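You operate a simulated robot arm through the tools that you are given. There is no shell and no other tool.

You run a simulated robot arm. Do the job below in one go: nothing can be reset, and whatever is moved stays where it is left.

JOB
Fill the yellow spout pack to the LOW line and cap it.
Fine: It stays in the holder, spout aside, nothing spilt; the cap has the pack's colour. Where these are worked on the way, their far stop is far enough and under half their travel is too little: spout.

Only the result counts: the job must be done as asked and must still hold three seconds after the hand-in. Knocking over, shifting, dropping, spilling or breaking anything else fails it. Lids that push on must go on centred and level and be pressed home; caps that screw on are set level and turned clockwise until they are tight.

ROBOT AND FRAMES
A 7-joint arm with a two-finger parallel gripper, fixed in place. Base frame: the origin is on the floor under the middle of its stand, x ahead of it, y to its left, z up. Units: mm, rad, N and s.
With the tool pointing down near the work surface it reaches from about 300 to 700 mm from the base axis. Its first joint turns from -1.152 to 1.152 rad. Payload 1.57 kg.
Tool frame: the origin (TCP) lies between the finger pads and is the grasp point; the fingertips stand 30 mm ahead of it; z points along the fingers, y is the line along which they close. Largest opening 110 mm; finger width 24, thickness 12; the body of the gripper, 48 by 112 mm, starts 78 mm behind the TCP.
Orientation is told as [roll, pitch, yaw] about the base's x, y, z axes, in that order, counted from this pose: with the fingers straight down and closing along the base's y, the tool's x points along the base's -x, its y along +y and its z along -z.

CONTROLS
- The arm moves only by the tool send_rows. Its argument "series" is a list of rows, each a list of 7 numbers: the shift along the tool's x, y, z in mm, then the turn, a rotation vector about the tool's x, y, z in rad, then the closure, from 0 (fully open) to 1 (shut). In form: [[dx, dy, dz, ax, ay, az, grip], ...]. A call has 1 to 20 rows; each row is the pose to reach, as a shift and turn from the pose commanded when the call began, along the tool's axes at that moment. Each row takes 0.2 s and may step no farther than 50 mm and 0.15 rad from the row before; otherwise, or with a gripper value out of range, the whole call is refused. A pose out of reach is approached as far as the arm can. The call stops where the force on the tool passes 90 N (or 10 N more than at its start, if that is more) or the arm is blocked; 0.2 s more then pass. The fingers move at their own pace (about 108 mm/s each) and stop on an object; they squeeze with about 40 N. The grip force told is the motor's: it shows also when the fingers shut on nothing. Time passes only in rows, and 0.2 s behind the last, so rows that repeat a pose let the fingers close. The reply holds the time, the measured pose of the TCP, the force on the tool along the base axes, the opening and the grip force, in the units named above and with some noise, with the torque about the TCP (base axes, N m) and any sound that the robot's microphone picked up.
- Cameras (640 x 400 px; columns grow to the right, rows downward): "scene" is fixed at [173.5, -402, 1404.2]; the picture's right is [0.67, -0.75, 0.00], its down [-0.43, -0.38, -0.82] and it looks along [0.61, 0.54, -0.58] (base axes); focal length 274 px, centre (320, 200). "wrist" rides on the gripper at [70, 16, -141] in the tool frame; the picture's right is [-0.23, 0.97, 0.00], its down [-0.85, -0.20, -0.48] and it looks along [-0.47, -0.11, 0.88] (tool axes); focal length 222 px, centre (320, 200). There is no depth. A picture from a camera that has moved, and an enlarged one, comes with that camera's place and axes in the base frame and with its lens.
- get_image(camera): a new picture of that camera. The clock stands still meanwhile.
- zoom(camera, box): a new picture of the part [left, top, right, bottom] of that camera's present view, enlarged. The clock stands still meanwhile.
- job_done(): hands the job in; it is judged then, once.

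Nothing tells you positions but the pictures and the camera data. Unless the task says otherwise, let go and move clear before handing in.

The tools are called after "Emit:" as a command line: name --pt "numbers of a row" for each row, then --argument value for the rest, lists and objects as JSON in quotes. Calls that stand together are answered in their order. send_rows: Moves the arm, as the interface text tells. Its arguments: {"type":"object","properties":{"series":{"type":"array"}},"required":["series"]} The other tools are called the same way: get_image (camera) takes a picture; zoom (camera, box) takes an enlarged picture of a part of a camera's view; job_done () hands the job in.

At the start:

```text
clock: 0.0
ee_pos: [261.0, -212.4, 1243.5]
orientation: [0.0, 0.001, 0.0]
ft_force: [-0.4, 0.1, 0.0]
ft_torque: [-0.02, -0.03, 0.02]
width: 110.2
grip_force: 0.1
```

scene: 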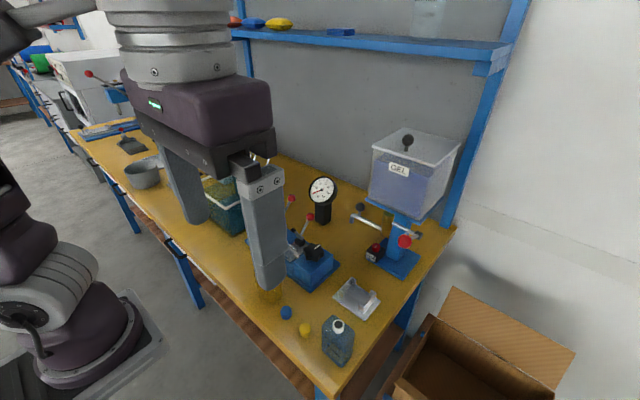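
wrist: 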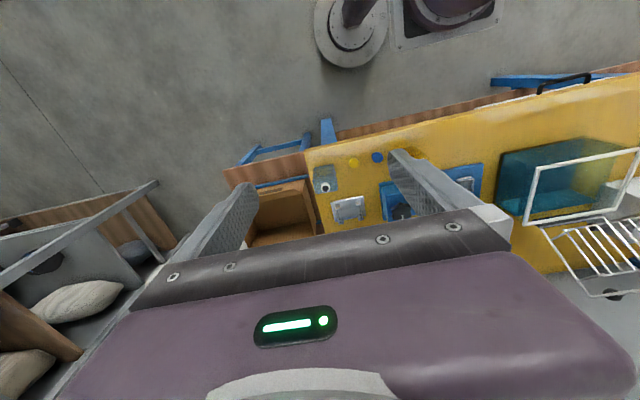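

I see a workbench with a GEL dispenser on a blue stand, a blue holder-like device, a gauge, caps (blue and yellow) and pouches. I'll look closer at everything before moving.

Emit:
zoom --camera "scene" --box '[240, 220, 400, 380]'

Emit:
zoom --camera "scene" --box '[330, 120, 490, 290]'

Emit:
zoom --camera "wrist" --box '[280, 120, 520, 270]'

Emit:
zoom --camera "scene" --box '[60, 100, 300, 250]'

```text
2.50 times, centred on (320, 300) of scene
camera zoom: at [173.5, -402.0, 1404.2], right [0.67, -0.75, 0.0], down [-0.43, -0.38, -0.82], along [0.61, 0.54, -0.58], focal length 685 px, centre (320, -50)
```

zoom: 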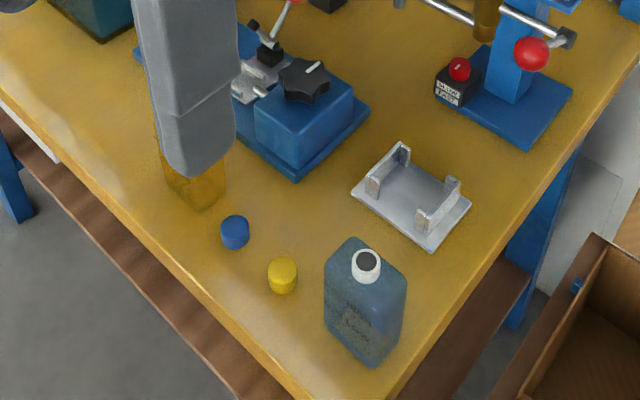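

```text
2.35 times, centred on (410, 205) of scene
camera zoom: at [173.5, -402.0, 1404.2], right [0.67, -0.75, 0.0], down [-0.43, -0.38, -0.82], along [0.61, 0.54, -0.58], focal length 645 px, centre (108, 188)
```

zoom: 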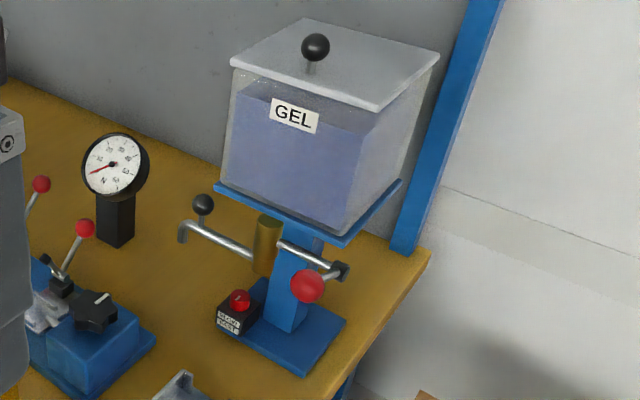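

```text
2.67 times, centred on (400, 195) of wrist
camera zoom: at [191.3, -196.5, 1385.0], right [0.23, 0.97, 0.0], down [0.85, -0.2, 0.48], along [0.47, -0.11, -0.88], focal length 592 px, centre (107, 213)
```

zoom: 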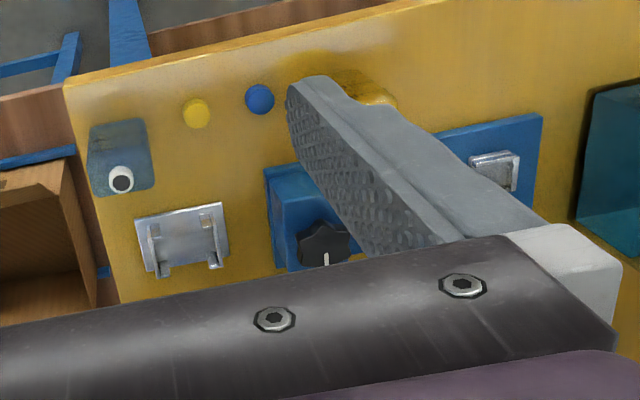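

```text
2.67 times, centred on (180, 175) of scene
camera zoom: at [173.5, -402.0, 1404.2], right [0.67, -0.75, 0.0], down [-0.43, -0.38, -0.82], along [0.61, 0.54, -0.58], focal length 731 px, centre (693, 267)
```

zoom: 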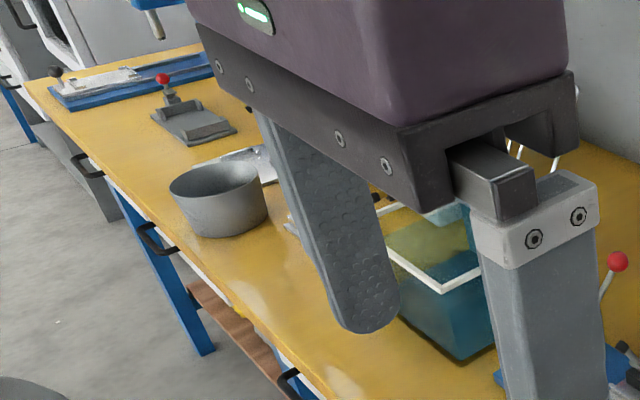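

The gripper hides part of the bench (a translucent yellow object behind the finger). I'll shift the arm sideways to the left at this height to get a clear scene view.

Emit:
send_rows --pt "0 50 0 0 0 0 0" --pt "0 100 0 0 0 0 0" --pt "-20 150 0 0 0 0 0" --pt "-40 200 0 0 0 0 0" --pt "-40 250 0 0 0 0 0" --pt "-40 300 0 0 0 0 0" --pt "-40 340 0 0 0 0 0" --pt "-40 340 0 0 0 0 0"

Emit:
get_image --camera "scene"

Emit:
get_image --camera "wrist"

```text
refused: row 3 steps farther than a row can; nothing moved
```

```text
taken
```

scene: 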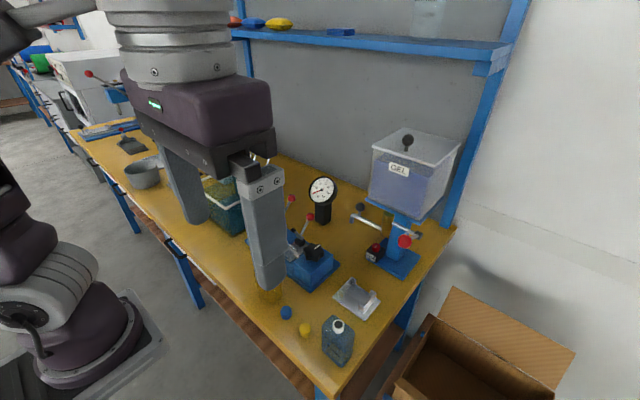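

```text
taken
camera wrist: at [191.3, -196.5, 1385.0], right [0.23, 0.97, 0.0], down [0.85, -0.2, 0.48], along [0.47, -0.11, -0.88], focal length 222 px, centre (320, 200)
```

wrist: 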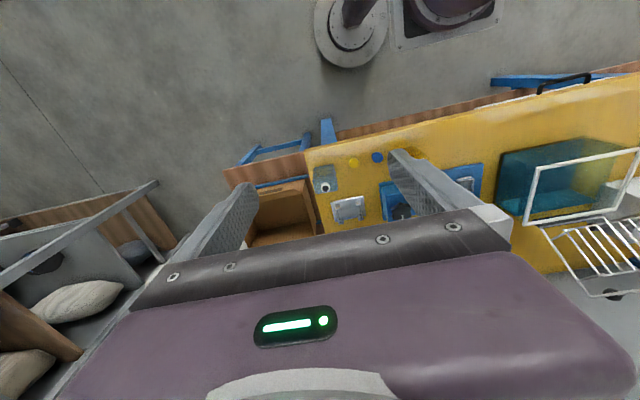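

The diagonal row stepped too far and was refused, nothing moved. I'll split it into smaller steps.

Emit:
send_rows --pt "0 45 0 0 0 0 0" --pt "0 90 0 0 0 0 0" --pt "-10 135 0 0 0 0 0" --pt "-20 180 0 0 0 0 0" --pt "-30 225 0 0 0 0 0" --pt "-40 270 0 0 0 0 0" --pt "-40 310 0 0 0 0 0" --pt "-40 340 0 0 0 0 0" --pt "-40 340 0 0 0 0 0"

Emit:
get_image --camera "scene"

Emit:
get_image --camera "wrist"

```text
clock: 2.0
ee_pos: [299.5, 128.1, 1243.0]
orientation: [-0.001, 0.0, 0.0]
ft_force: [-0.2, 0.4, 0.2]
ft_torque: [-0.03, 0.01, 0.01]
width: 109.9
grip_force: 0.1
```

```text
taken
```

scene: 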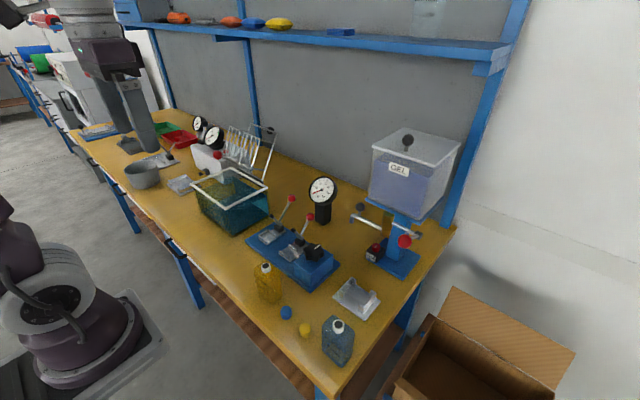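

```text
taken
camera wrist: at [230.2, 143.8, 1385.8], right [0.23, 0.97, 0.0], down [0.85, -0.2, 0.48], along [0.47, -0.11, -0.88], focal length 222 px, centre (320, 200)
```

wrist: 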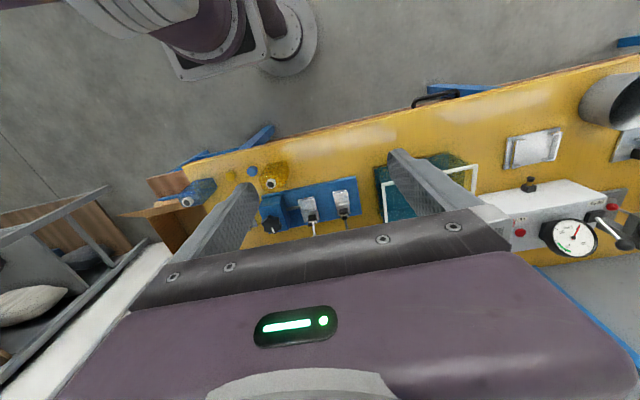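

Emit:
zoom --camera "scene" --box '[240, 230, 400, 330]'

Emit:
zoom --camera "scene" --box '[240, 255, 320, 305]'

Emit:
zoom --camera "scene" --box '[310, 280, 390, 380]'

Emit:
zoom --camera "scene" --box '[340, 190, 440, 290]'

Emit:
zoom --camera "scene" --box '[160, 130, 340, 260]'

Emit:
zoom --camera "scene" --box '[350, 120, 470, 230]'

```text
4.00 times, centred on (320, 280) of scene
camera zoom: at [173.5, -402.0, 1404.2], right [0.67, -0.75, 0.0], down [-0.43, -0.38, -0.82], along [0.61, 0.54, -0.58], focal length 1096 px, centre (320, -120)
```

zoom: 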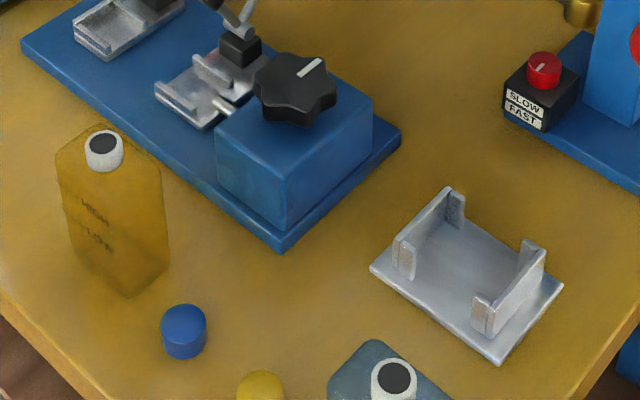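

```text
8.00 times, centred on (280, 280) of scene
camera zoom: at [173.5, -402.0, 1404.2], right [0.67, -0.75, 0.0], down [-0.43, -0.38, -0.82], along [0.61, 0.54, -0.58], focal length 2192 px, centre (640, -440)
```

zoom: 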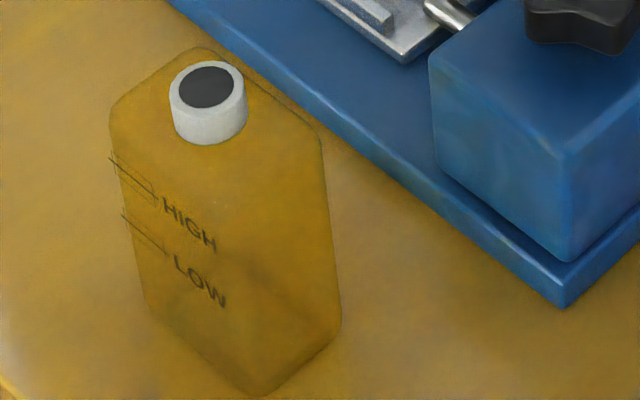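

```text
4.00 times, centred on (350, 330) of scene
camera zoom: at [173.5, -402.0, 1404.2], right [0.67, -0.75, 0.0], down [-0.43, -0.38, -0.82], along [0.61, 0.54, -0.58], focal length 1096 px, centre (200, -320)
```

zoom: 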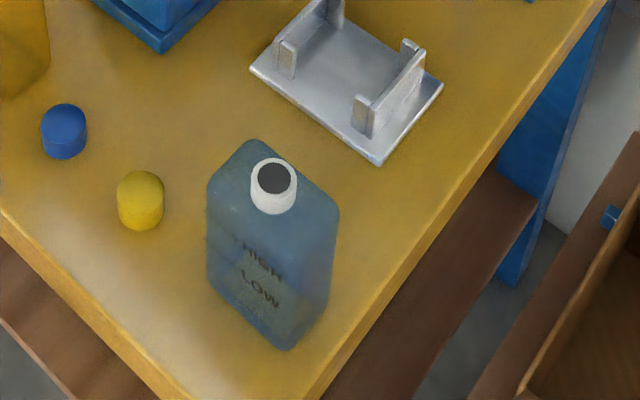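

```text
4.00 times, centred on (390, 240) of scene
camera zoom: at [173.5, -402.0, 1404.2], right [0.67, -0.75, 0.0], down [-0.43, -0.38, -0.82], along [0.61, 0.54, -0.58], focal length 1096 px, centre (40, 40)
```

zoom: 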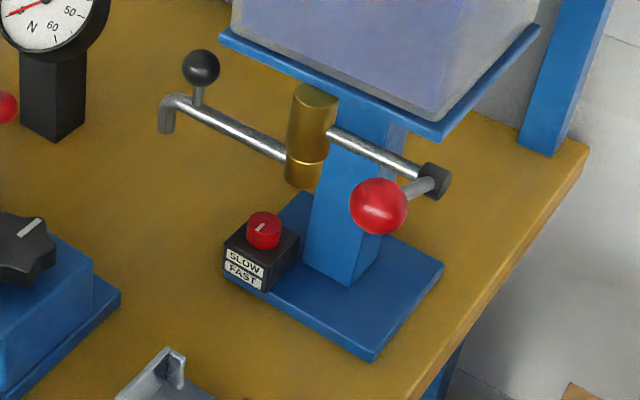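

```text
3.08 times, centred on (250, 195) of scene
camera zoom: at [173.5, -402.0, 1404.2], right [0.67, -0.75, 0.0], down [-0.43, -0.38, -0.82], along [0.61, 0.54, -0.58], focal length 843 px, centre (535, 215)
```

zoom: 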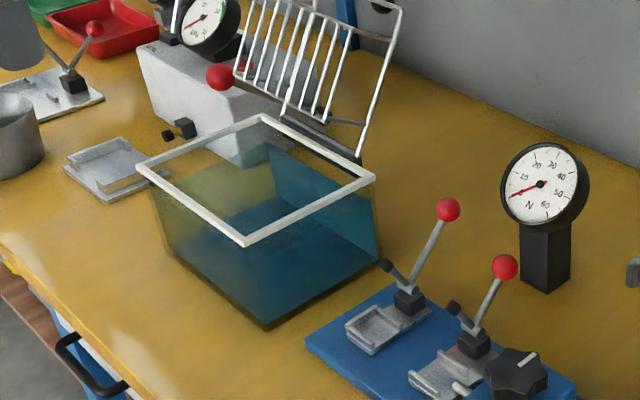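

```text
3.64 times, centred on (410, 175) of scene
camera zoom: at [173.5, -402.0, 1404.2], right [0.67, -0.75, 0.0], down [-0.43, -0.38, -0.82], along [0.61, 0.54, -0.58], focal length 996 px, centre (-7, 291)
```

zoom: 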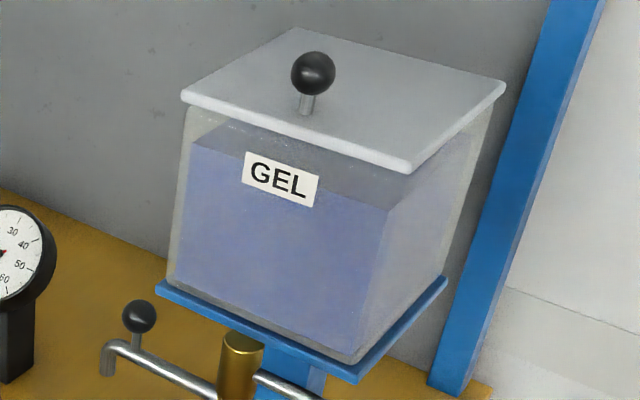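

The yellow pack (HIGH/LOW marks on its robot-facing side) stands near (415,-17), the holder near (554,-190), the caps near (400,-100), and the dispenser's pivoting spout, red lever and SLOW/FAST dial are beyond the holder; table about z=790. I'll go closer with a tilted wrist camera to study the dispenser.

Emit:
send_rows --pt "-15 -35 16 0 -0.075 0 0" --pt "-30 -70 32 0 -0.15 0 0" --pt "-45 -105 48 0 -0.225 0 0" --pt "-60 -140 64 0 -0.3 0 0" --pt "-75 -175 80 0 -0.375 0 0" --pt "-90 -210 96 0 -0.45 0 0" --pt "-105 -245 112 0 -0.525 0 0" --pt "-120 -278 128 0 -0.6 0 0" --pt "-120 -278 143 0 -0.6 0 0" --pt "-120 -278 143 0 -0.6 0 0"

Emit:
get_image --camera "wrist"

Emit:
get_image --camera "scene"

```text
clock: 4.2
ee_pos: [420.7, -150.7, 1099.6]
orientation: [0.0, -0.601, -0.003]
ft_force: [0.0, 0.4, 0.7]
ft_torque: [0.01, 0.02, -0.01]
width: 110.1
grip_force: 0.1
```

```text
taken
camera wrist: at [283.4, -135.4, 1177.8], right [0.19, 0.97, 0.13], down [0.44, -0.2, 0.88], along [0.88, -0.11, -0.46], focal length 222 px, centre (320, 200)
```

wrist: 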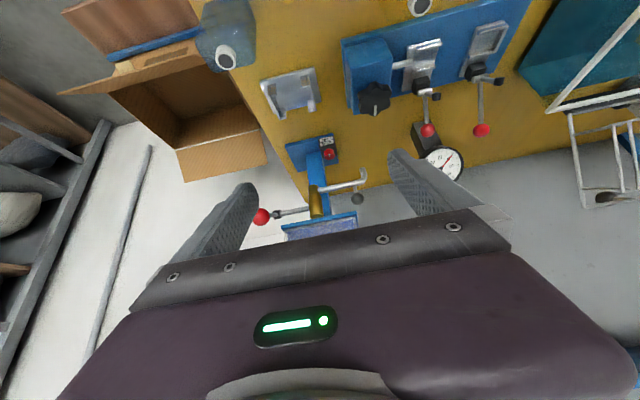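

```text
taken
```

scene: 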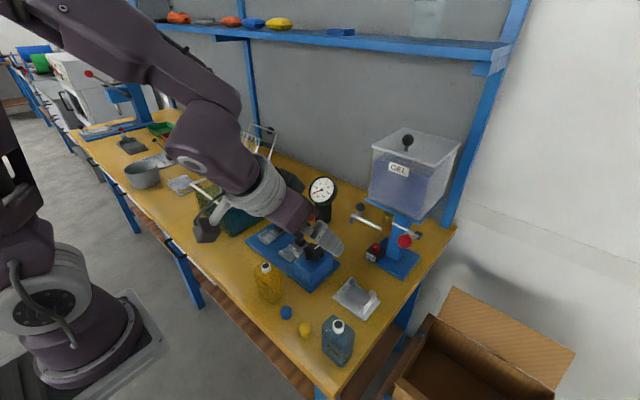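

The wrist view (upside down) shows holder and dispenser. I'll zoom in on details.

Emit:
zoom --camera "wrist" --box '[240, 120, 400, 245]'

Emit:
zoom --camera "wrist" --box '[180, 0, 340, 120]'

Emit:
zoom --camera "scene" --box '[355, 220, 415, 270]'

Emit:
zoom --camera "scene" --box '[330, 270, 390, 320]'

Emit:
zoom --camera "scene" --box '[270, 290, 330, 340]'

```text
3.20 times, centred on (320, 182) of wrist
camera zoom: at [283.4, -135.4, 1177.8], right [0.19, 0.97, 0.13], down [0.44, -0.2, 0.88], along [0.88, -0.11, -0.46], focal length 711 px, centre (320, 256)
```

zoom: 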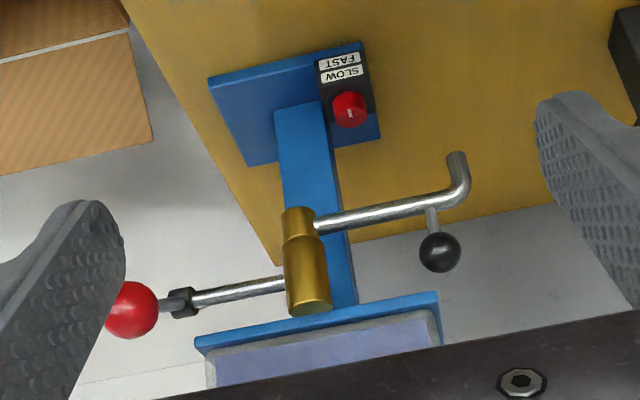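

```text
3.33 times, centred on (260, 60) of wrist
camera zoom: at [283.4, -135.4, 1177.8], right [0.19, 0.97, 0.13], down [0.44, -0.2, 0.88], along [0.88, -0.11, -0.46], focal length 740 px, centre (520, 667)
```

zoom: 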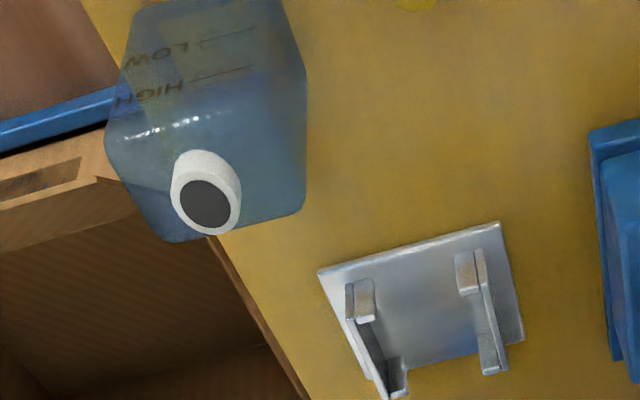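

```text
8.00 times, centred on (385, 245) of scene
camera zoom: at [173.5, -402.0, 1404.2], right [0.67, -0.75, 0.0], down [-0.43, -0.38, -0.82], along [0.61, 0.54, -0.58], focal length 2192 px, centre (-200, -160)
```

zoom: 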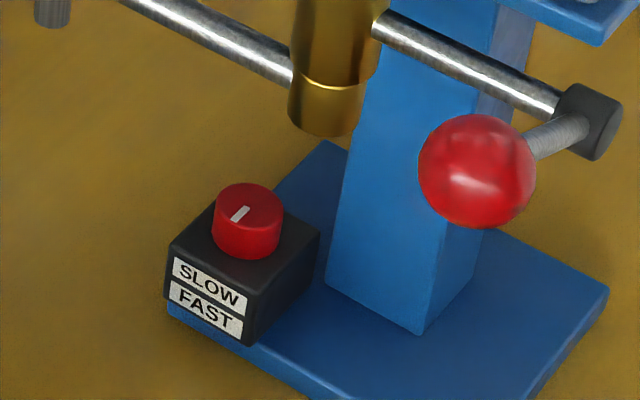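

```text
8.00 times, centred on (360, 295) of scene
camera zoom: at [173.5, -402.0, 1404.2], right [0.67, -0.75, 0.0], down [-0.43, -0.38, -0.82], along [0.61, 0.54, -0.58], focal length 2192 px, centre (0, -560)
```

zoom: 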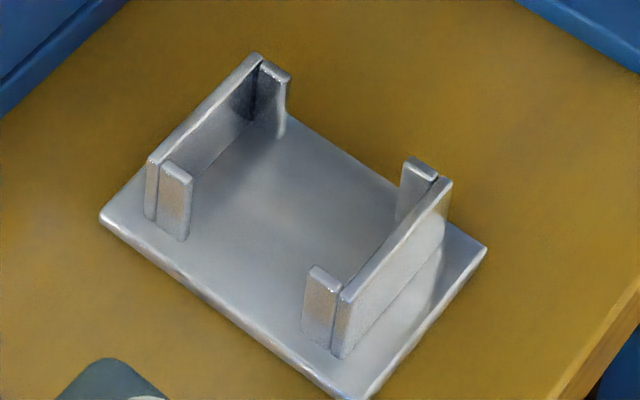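

```text
8.00 times, centred on (300, 315) of scene
camera zoom: at [173.5, -402.0, 1404.2], right [0.67, -0.75, 0.0], down [-0.43, -0.38, -0.82], along [0.61, 0.54, -0.58], focal length 2192 px, centre (480, -720)
```

zoom: 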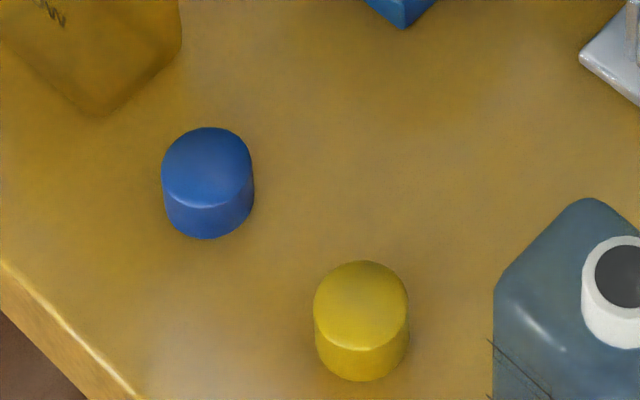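

Dispenser worked out: pivot near (658,-189), spout tip now near (657,-90,930), knob near (651,-113,995), lever ball near (578,-267,1029). Let me zoom further on the dial and holder from this view.

Emit:
zoom --camera "wrist" --box '[300, 120, 360, 170]'

Emit:
zoom --camera "wrist" --box '[250, 60, 330, 120]'

Emit:
zoom --camera "wrist" --box '[240, 165, 380, 245]'

```text
8.00 times, centred on (330, 145) of wrist
camera zoom: at [283.4, -135.4, 1177.8], right [0.19, 0.97, 0.13], down [0.44, -0.2, 0.88], along [0.88, -0.11, -0.46], focal length 1777 px, centre (240, 640)
```

zoom: 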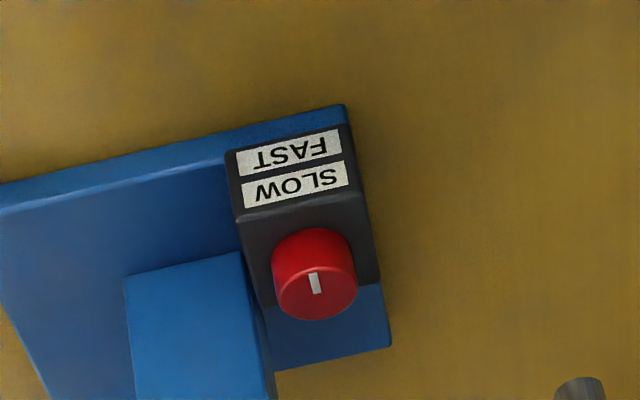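

```text
6.67 times, centred on (290, 90) of wrist
camera zoom: at [283.4, -135.4, 1177.8], right [0.19, 0.97, 0.13], down [0.44, -0.2, 0.88], along [0.88, -0.11, -0.46], focal length 1481 px, centre (520, 933)
```

zoom: 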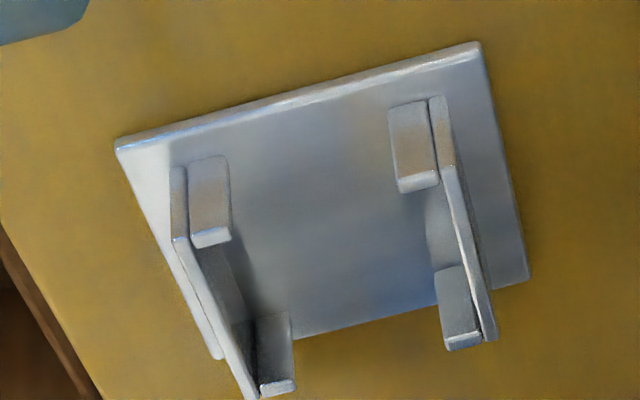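

```text
4.57 times, centred on (310, 205) of wrist
camera zoom: at [283.4, -135.4, 1177.8], right [0.19, 0.97, 0.13], down [0.44, -0.2, 0.88], along [0.88, -0.11, -0.46], focal length 1015 px, centre (366, 177)
```

zoom: 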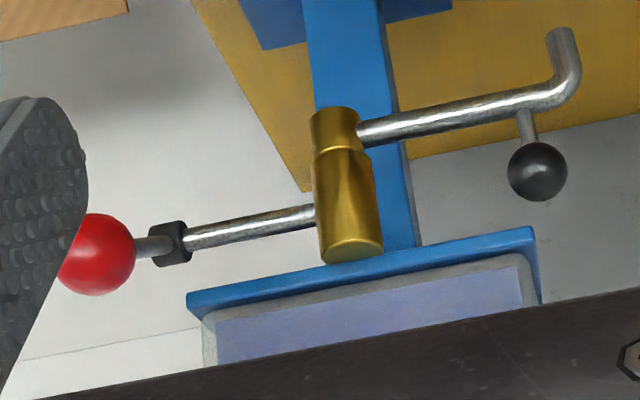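

Now I'll return the tool to vertical and hover above the yellow pack for precise measurement.

Emit:
send_rows --pt "8 27 9 0 0.1 0 0" --pt "16 54 18 0 0.2 0 0" --pt "24 81 27 0 0.3 0 0" --pt "32 108 37 0 0.4 0 0" --pt "38 134 47 0 0.5 0 0" --pt "38 134 47 0 0.6 0 0" --pt "38 134 47 0 0.6 0 0"

Emit:
get_image --camera "wrist"

Emit:
zoom --camera "wrist" --box '[200, 60, 440, 230]'

```text
clock: 5.8
ee_pos: [415.4, -14.7, 1038.5]
orientation: [0.001, 0.0, 0.0]
ft_force: [-0.2, -0.5, 0.1]
ft_torque: [0.0, 0.04, 0.01]
width: 109.8
grip_force: 0.0
```

```text
taken
camera wrist: at [347.0, 0.5, 1180.4], right [0.23, 0.97, 0.0], down [0.86, -0.2, 0.48], along [0.47, -0.11, -0.88], focal length 222 px, centre (320, 200)
```

wrist: 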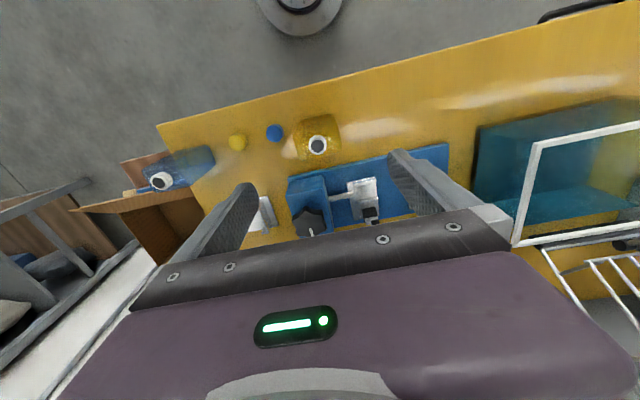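

```text
2.35 times, centred on (320, 145) of wrist
camera zoom: at [347.0, 0.5, 1180.4], right [0.23, 0.97, 0.0], down [0.86, -0.2, 0.48], along [0.47, -0.11, -0.88], focal length 523 px, centre (320, 329)
```

zoom: 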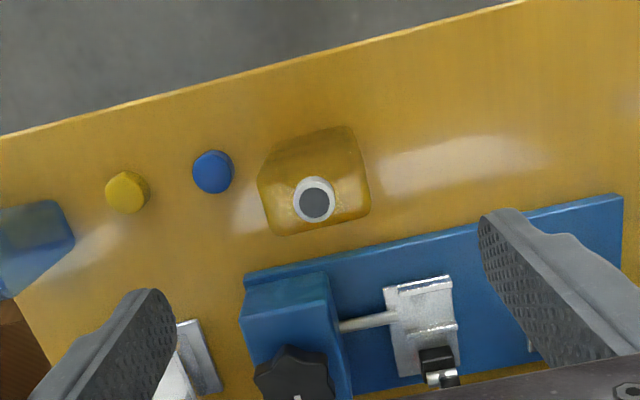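

I'll zoom more tightly on the pack and caps from both cameras to get orientation and size.

Emit:
zoom --camera "wrist" --box '[280, 100, 360, 170]'

Emit:
zoom --camera "wrist" --box '[220, 110, 300, 170]'

Emit:
get_image --camera "scene"

```text
5.71 times, centred on (320, 135) of wrist
camera zoom: at [347.0, 0.5, 1180.4], right [0.23, 0.97, 0.0], down [0.86, -0.2, 0.48], along [0.47, -0.11, -0.88], focal length 1269 px, centre (320, 571)
```

zoom: 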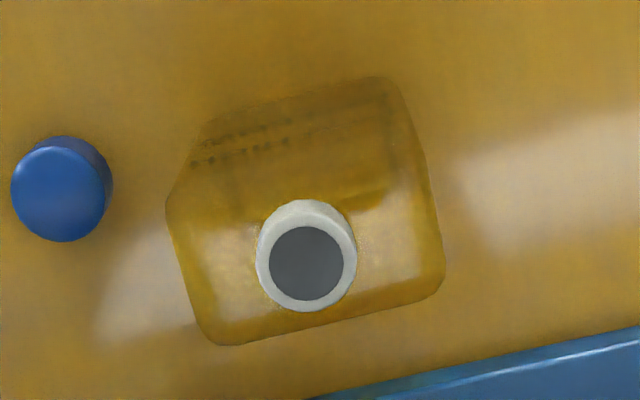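

```text
6.67 times, centred on (260, 140) of wrist
camera zoom: at [347.0, 0.5, 1180.4], right [0.23, 0.97, 0.0], down [0.86, -0.2, 0.48], along [0.47, -0.11, -0.88], focal length 1481 px, centre (720, 600)
```

zoom: 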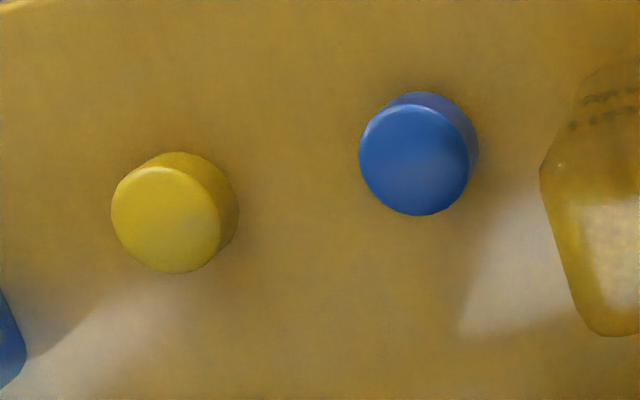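

```text
taken
```

scene: 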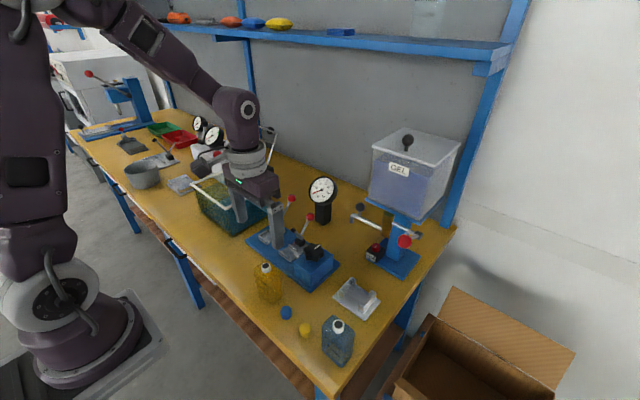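

The pack is axis-aligned, centred near (417,-18), top of its spout about z=906; the yellow cap is near (405,-153). I'll turn the tool by a quarter turn so the fingers close on the pack's thin (x) direction, and look again.

Emit:
send_rows --pt "0 -1 0 0 0 0.14 0" --pt "0 -2 0 0 0 0.28 0" --pt "-1 -3 0 0 0 0.42 0" --pt "-2 -3 0 0 0 0.56 0" --pt "-2 -3 0 0 0 0.7 0" --pt "-2 -3 0 0 0 0.84 0" --pt "-2 -3 0 0 0 0.98 0" --pt "-2 -3 0 0 0 1.12 0" --pt "-2 -3 0 0 0 1.26 0" --pt "-2 -3 0 0 0 1.4 0" --pt "-2 -3 0 0 0 1.5 0" --pt "-2 -3 0 0 0 1.5708 0" --pt "-2 -3 0 0 0 1.5708 0"

Emit:
get_image --camera "wrist"

Emit:
get_image --camera "scene"

```text
clock: 8.6
ee_pos: [417.9, -19.9, 1039.6]
orientation: [-0.001, 0.001, -1.573]
ft_force: [0.3, -0.1, -0.9]
ft_torque: [0.02, 0.0, -0.04]
width: 109.9
grip_force: 0.1
```

```text
taken
camera wrist: at [435.1, 49.0, 1181.5], right [0.97, -0.23, 0.0], down [-0.2, -0.85, 0.48], along [-0.11, -0.47, -0.88], focal length 222 px, centre (320, 200)
```

wrist: 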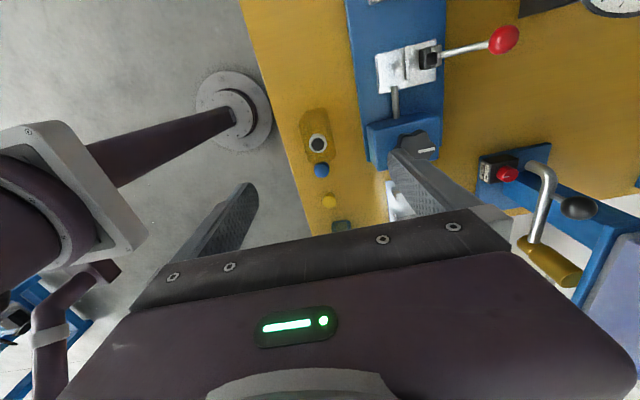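

```text
taken
```

scene: 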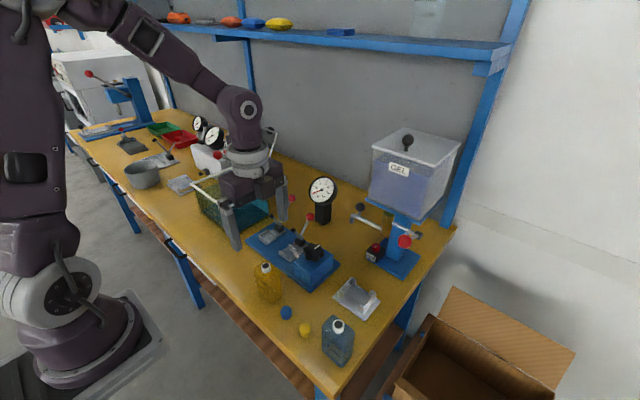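

Emit:
zoom --camera "wrist" --box '[280, 95, 380, 175]'

Emit:
zoom --camera "wrist" --box '[290, 150, 390, 240]'

Emit:
zoom --camera "wrist" --box '[470, 140, 640, 290]'

```text
5.00 times, centred on (330, 135) of wrist
camera zoom: at [435.1, 49.0, 1181.5], right [0.97, -0.23, 0.0], down [-0.2, -0.85, 0.48], along [-0.11, -0.47, -0.88], focal length 1111 px, centre (270, 525)
```

zoom: 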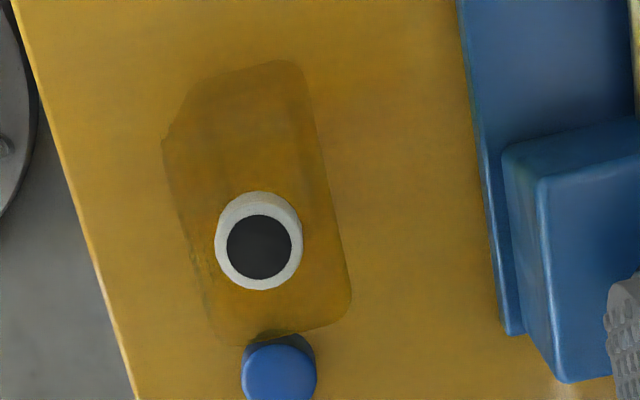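

```text
4.44 times, centred on (340, 195) of wrist
camera zoom: at [435.1, 49.0, 1181.5], right [0.97, -0.23, 0.0], down [-0.2, -0.85, 0.48], along [-0.11, -0.47, -0.88], focal length 987 px, centre (231, 222)
```

zoom: 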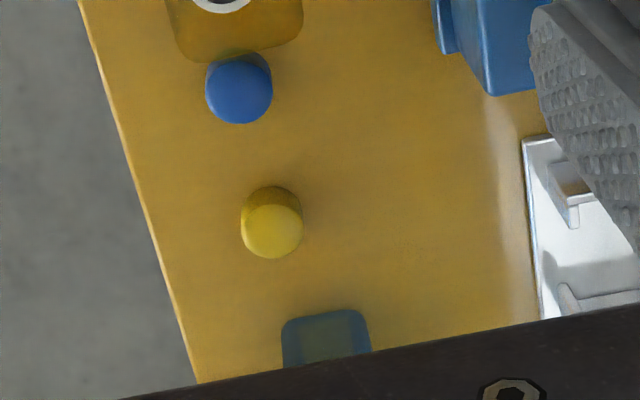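

```text
2.67 times, centred on (555, 215) of wrist
camera zoom: at [435.1, 49.0, 1181.5], right [0.97, -0.23, 0.0], down [-0.2, -0.85, 0.48], along [-0.11, -0.47, -0.88], focal length 592 px, centre (-307, 160)
```

zoom: 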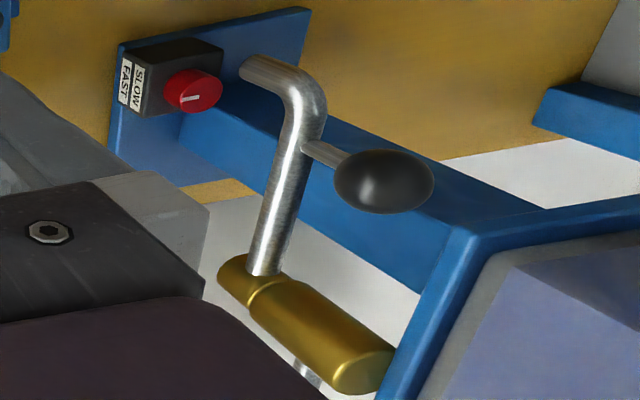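

Spout measured at about (417,-19.5,908). I'll pre-narrow the fingers and descend around the pack to grip height z≈850, without closing yet.

Emit:
send_rows --pt "0 0 0 0 0 0 0.33" --pt "0 0 30 0 0 0 0.33" --pt "0 0 60 0 0 0 0.33" --pt "0 0 90 0 0 0 0.33" --pt "0 0 115 0 0 0 0.33" --pt "0 0 135 0 0 0 0.33" --pt "0 0 135 0 0 0 0.33"

Emit:
get_image --camera "wrist"

Emit:
zoom --camera "scene" --box '[210, 210, 340, 320]'

```text
clock: 10.2
ee_pos: [416.9, -19.5, 903.3]
orientation: [0.002, 0.0, -1.572]
ft_force: [0.2, -0.2, 0.2]
ft_torque: [-0.01, 0.02, -0.01]
width: 73.5
grip_force: 0.0
```

```text
taken
camera wrist: at [433.9, 48.6, 1045.6], right [0.97, -0.23, 0.0], down [-0.2, -0.85, 0.48], along [-0.11, -0.47, -0.88], focal length 222 px, centre (320, 200)
```

wrist: 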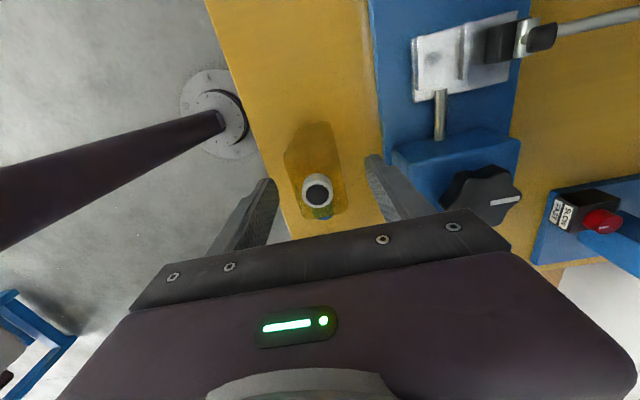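

```text
3.64 times, centred on (275, 265) of scene
camera zoom: at [173.5, -402.0, 1404.2], right [0.67, -0.75, 0.0], down [-0.43, -0.38, -0.82], along [0.61, 0.54, -0.58], focal length 996 px, centre (484, -36)
```

zoom: 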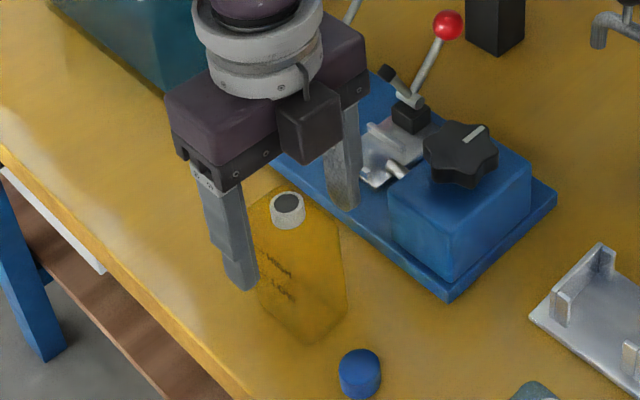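

Fingers straddle the pack well. Let me check the box on the gripper's side (for clearance to the lever later) and the finger clearance around the pack.

Emit:
zoom --camera "scene" --box '[250, 195, 320, 265]'

Emit:
zoom --camera "wrist" --box '[230, 110, 430, 235]'

```text
5.71 times, centred on (285, 230) of scene
camera zoom: at [173.5, -402.0, 1404.2], right [0.67, -0.75, 0.0], down [-0.43, -0.38, -0.82], along [0.61, 0.54, -0.58], focal length 1566 px, centre (520, 29)
```

zoom: 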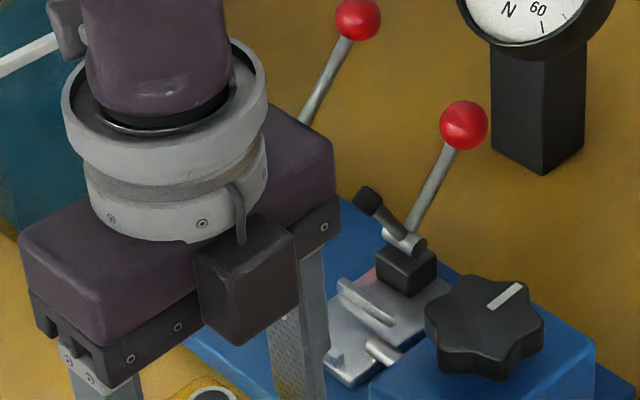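

```text
3.20 times, centred on (330, 172) of wrist
camera zoom: at [433.9, 48.6, 1045.6], right [0.97, -0.23, 0.0], down [-0.2, -0.85, 0.48], along [-0.11, -0.47, -0.88], focal length 711 px, centre (288, 288)
```

zoom: 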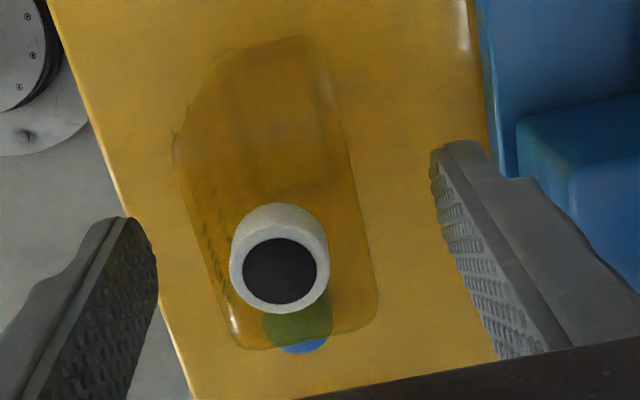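

Clearances look fine (the gripper's side box reaches only ~40 mm out). Descend to z≈850 and close on the pack.

Emit:
send_rows --pt "0 0 20 0 0 0 0.33" --pt "0 0 40 0 0 0 0.33" --pt "0 0 53 0 0 0 0.33" --pt "0 0 53 0 0 0 0.5" --pt "0 0 53 0 0 0 0.6" --pt "0 0 53 0 0 0 0.7" --pt "0 0 53 0 0 0 0.8" --pt "0 0 53 0 0 0 1.0" --pt "0 0 53 0 0 0 1.0"

Emit:
get_image --camera "wrist"

Emit:
zoom --camera "scene" --box '[210, 210, 340, 320]'

```text
clock: 12.2
ee_pos: [418.2, -19.5, 852.0]
orientation: [0.001, 0.0, -1.572]
ft_force: [-0.2, 0.1, 0.4]
ft_torque: [-0.02, 0.0, -0.01]
width: 39.5
grip_force: 40.0
```

```text
taken
camera wrist: at [434.6, 49.2, 993.3], right [0.97, -0.23, 0.0], down [-0.2, -0.85, 0.48], along [-0.11, -0.47, -0.88], focal length 222 px, centre (320, 200)
```

wrist: 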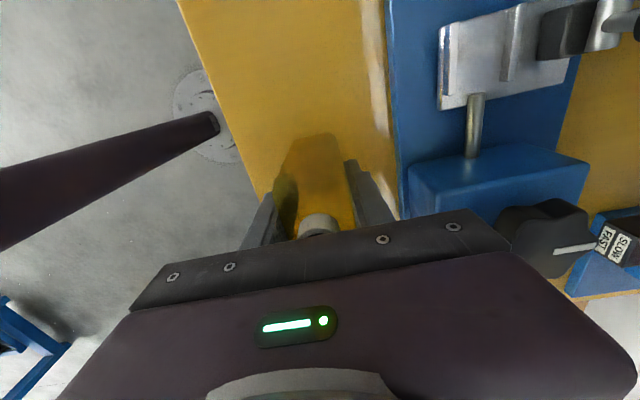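

```text
3.64 times, centred on (275, 265) of scene
camera zoom: at [173.5, -402.0, 1404.2], right [0.67, -0.75, 0.0], down [-0.43, -0.38, -0.82], along [0.61, 0.54, -0.58], focal length 996 px, centre (484, -36)
```

zoom: 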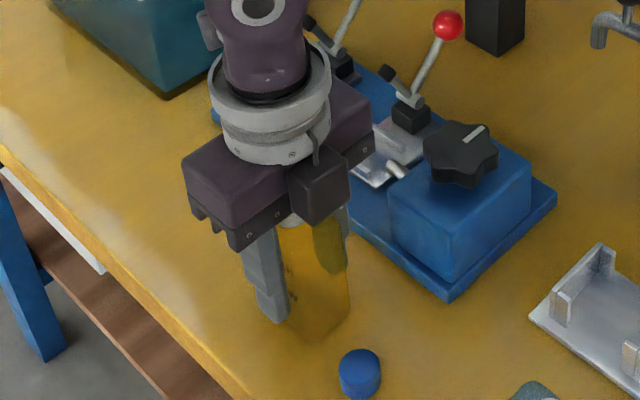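

The pack is gripped (39.5 mm thick). I'll lift it, and carry it high over to above the holder.

Emit:
send_rows --pt "0 0 -15 0 0 0 1.0" --pt "0 0 -40 0 0 0 1.0" --pt "0 0 -75 0 0 0 1.0" --pt "0 0 -110 0 0 0 1.0" --pt "0 0 -140 0 0 0 1.0" --pt "0 0 -150 0 0 0 1.0" --pt "-25 20 -150 0 0 0 1.0" --pt "-52 41 -150 0 0 0 1.0" --pt "-80 63 -150 0 0 0 1.0" --pt "-108 85 -150 0 0 0 1.0" --pt "-136 107 -150 0 0 0 1.0" --pt "-158 125 -150 0 0 0 1.0" --pt "-171 135 -150 0 0 0 1.0" --pt "-171 135 -150 0 0 0 1.0"

Emit:
get_image --camera "wrist"

Emit:
get_image --camera "scene"

```text
clock: 15.2
ee_pos: [553.1, -190.0, 1001.1]
orientation: [0.0, -0.001, -1.572]
ft_force: [0.1, 0.7, -1.0]
ft_torque: [-0.01, -0.01, 0.03]
width: 39.2
grip_force: 39.8
```

```text
taken
camera wrist: at [570.0, -121.4, 1143.8], right [0.97, -0.23, 0.0], down [-0.2, -0.85, 0.48], along [-0.11, -0.47, -0.88], focal length 222 px, centre (320, 200)
```

wrist: 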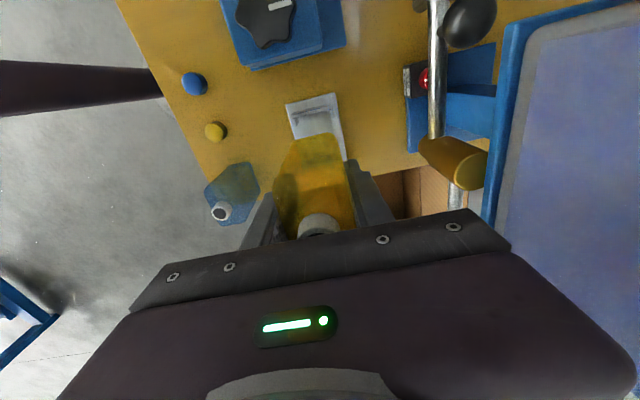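

```text
taken
```

scene: 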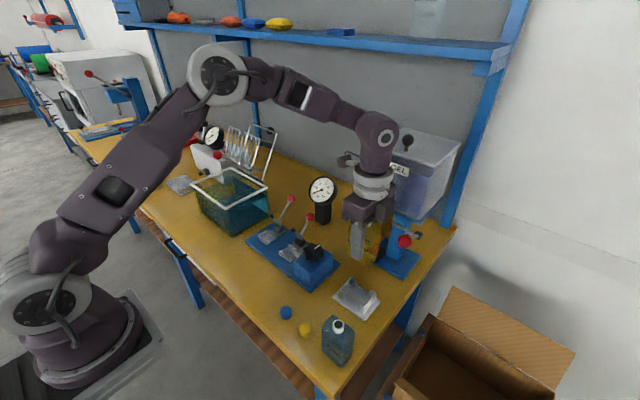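

Pack is above the holder now. I'll zoom in to measure the holder position from this viewpoint and the scene camera.

Emit:
zoom --camera "wrist" --box '[265, 80, 385, 175]'

Emit:
zoom --camera "scene" --box '[325, 215, 425, 325]'

Emit:
zoom --camera "scene" --box '[328, 270, 388, 325]'

```text
4.21 times, centred on (325, 128) of wrist
camera zoom: at [570.0, -121.4, 1143.8], right [0.97, -0.23, 0.0], down [-0.2, -0.85, 0.48], along [-0.11, -0.47, -0.88], focal length 935 px, centre (299, 505)
```

zoom: 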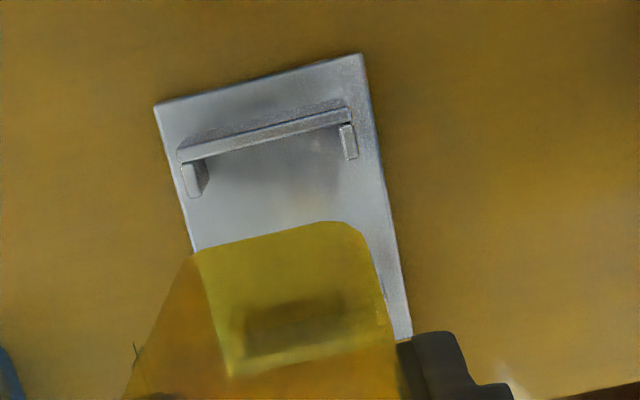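

```text
3.64 times, centred on (375, 270) of scene
camera zoom: at [173.5, -402.0, 1404.2], right [0.67, -0.75, 0.0], down [-0.43, -0.38, -0.82], along [0.61, 0.54, -0.58], focal length 996 px, centre (120, -54)
```

zoom: 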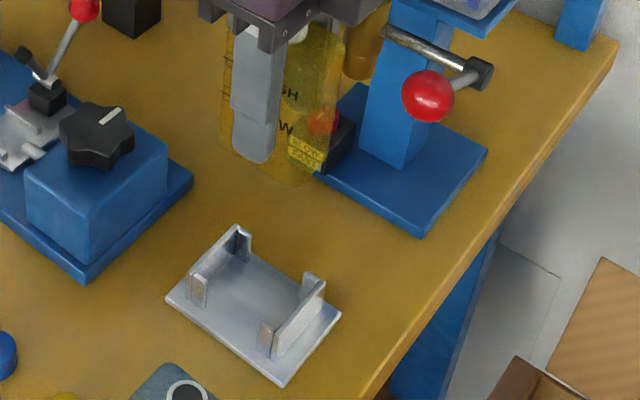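

```text
7.27 times, centred on (358, 298) of scene
camera zoom: at [173.5, -402.0, 1404.2], right [0.67, -0.75, 0.0], down [-0.43, -0.38, -0.82], along [0.61, 0.54, -0.58], focal length 1993 px, centre (44, -509)
```

zoom: 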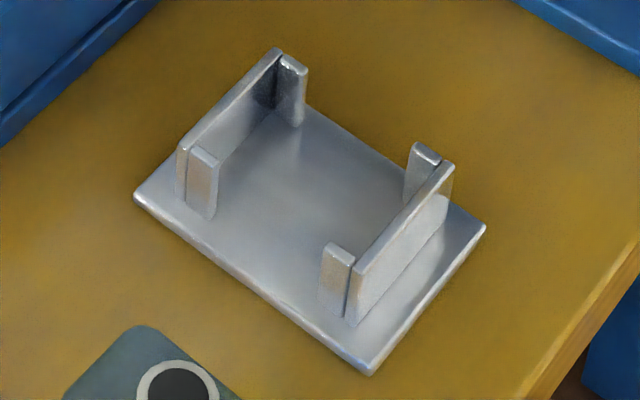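

Holder centre measured about (551.5,-191.7), inner room ~64 x 46 mm, wall tops z≈823. I'll fine-align and lower the pack to just above the brackets for a check.

Emit:
send_rows --pt "-1.7 -1.6 20 0 0 0 1.0" --pt "-1.7 -1.6 45 0 0 0 1.0" --pt "-1.7 -1.6 70 0 0 0 1.0" --pt "-1.7 -1.6 90 0 0 0 1.0" --pt "-1.7 -1.6 104 0 0 0 1.0" --pt "-1.7 -1.6 104 0 0 0 1.0"

Emit:
zoom --camera "wrist" --box '[230, 100, 410, 240]'

Emit:
zoom --camera "scene" --box '[325, 235, 405, 315]'

```text
clock: 16.6
ee_pos: [551.1, -191.3, 897.7]
orientation: [0.001, 0.0, -1.573]
ft_force: [0.2, -0.7, 0.5]
ft_torque: [-0.01, -0.01, -0.01]
width: 39.5
grip_force: 39.7
```

```text
2.86 times, centred on (320, 170) of wrist
camera zoom: at [568.0, -122.9, 1039.1], right [0.97, -0.23, 0.0], down [-0.2, -0.85, 0.48], along [-0.11, -0.47, -0.88], focal length 635 px, centre (320, 286)
```

zoom: 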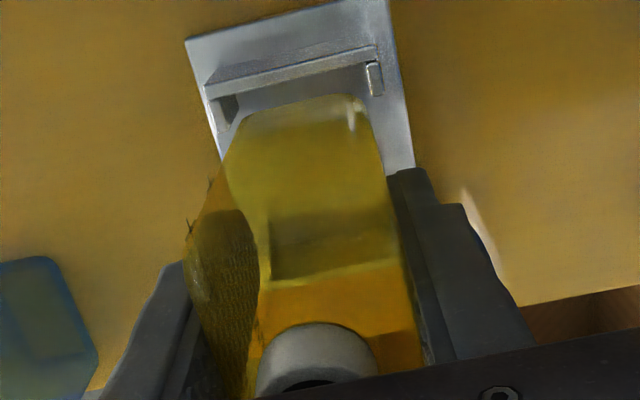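

```text
5.00 times, centred on (365, 275) of scene
camera zoom: at [173.5, -402.0, 1404.2], right [0.67, -0.75, 0.0], down [-0.43, -0.38, -0.82], along [0.61, 0.54, -0.58], focal length 1370 px, centre (95, -175)
```

zoom: 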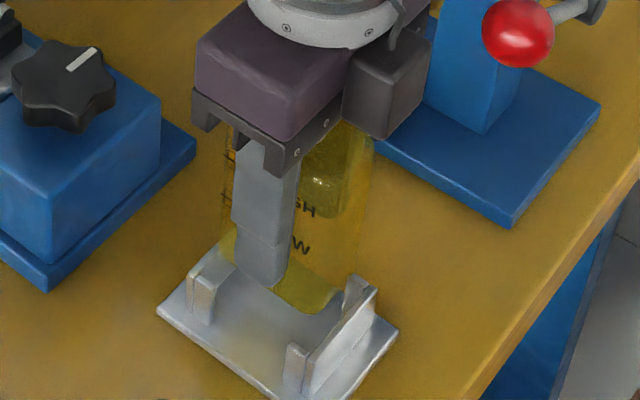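

Alignment looks good; a 1 mm shift in +x centres it. I'll lower between the brackets carefully.

Emit:
send_rows --pt "0 1.1 0 0 0 0 1.0" --pt "0 1.1 8 0 0 0 1.0" --pt "0 1.1 16 0 0 0 1.0" --pt "0 1.1 23 0 0 0 1.0" --pt "0 1.1 28 0 0 0 1.0" --pt "0 1.1 28 0 0 0 1.0"

Emit:
zoom --camera "wrist" --box '[230, 100, 410, 240]'

Emit:
zoom --camera "scene" --box '[325, 235, 405, 315]'

```text
clock: 18.0
ee_pos: [552.1, -192.2, 869.5]
orientation: [0.001, 0.002, -1.572]
ft_force: [0.1, -1.3, -0.6]
ft_torque: [-0.02, 0.0, 0.01]
width: 39.3
grip_force: 40.3
```

```text
2.86 times, centred on (320, 170) of wrist
camera zoom: at [569.6, -123.4, 1011.5], right [0.97, -0.23, 0.0], down [-0.2, -0.86, 0.48], along [-0.11, -0.47, -0.88], focal length 635 px, centre (320, 286)
```

zoom: 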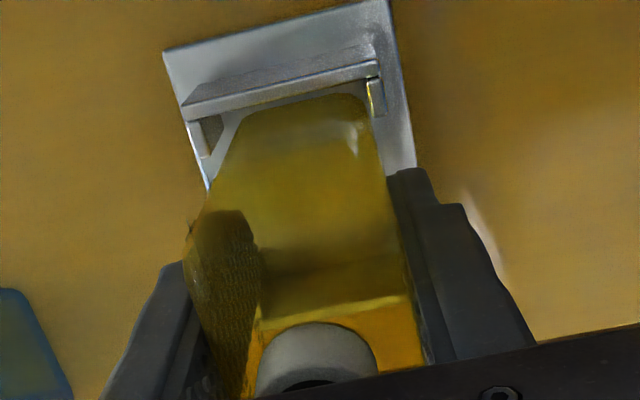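

```text
5.00 times, centred on (365, 275) of scene
camera zoom: at [173.5, -402.0, 1404.2], right [0.67, -0.75, 0.0], down [-0.43, -0.38, -0.82], along [0.61, 0.54, -0.58], focal length 1370 px, centre (95, -175)
```

zoom: 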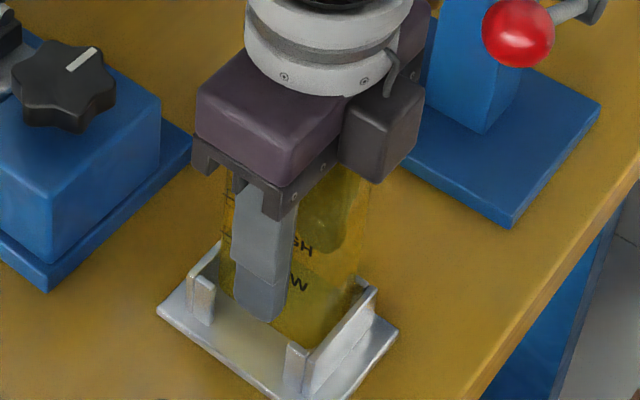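

It's in the brackets with no contact force. I'll lower gently in small steps until it touches the plate.

Emit:
send_rows --pt "0 0 3 0 0 0 1.0" --pt "0 0 6 0 0 0 1.0" --pt "0 0 8 0 0 0 1.0" --pt "0 0 8 0 0 0 1.0"

```text
clock: 19.0
ee_pos: [551.5, -193.1, 861.6]
orientation: [0.0, 0.0, -1.572]
ft_force: [0.2, 0.7, -1.0]
ft_torque: [0.02, 0.01, -0.02]
width: 39.4
grip_force: 40.2
```

Emit:
send_rows --pt "0 0 1.5 0 0 0 1.0" --pt "0 0 3 0 0 0 1.0" --pt "0 0 3 0 0 0 1.0"

```text
clock: 19.8
ee_pos: [551.2, -190.8, 858.2]
orientation: [-0.001, 0.0, -1.571]
ft_force: [0.4, 0.1, -0.8]
ft_torque: [-0.01, 0.01, 0.02]
width: 39.4
grip_force: 40.3
```

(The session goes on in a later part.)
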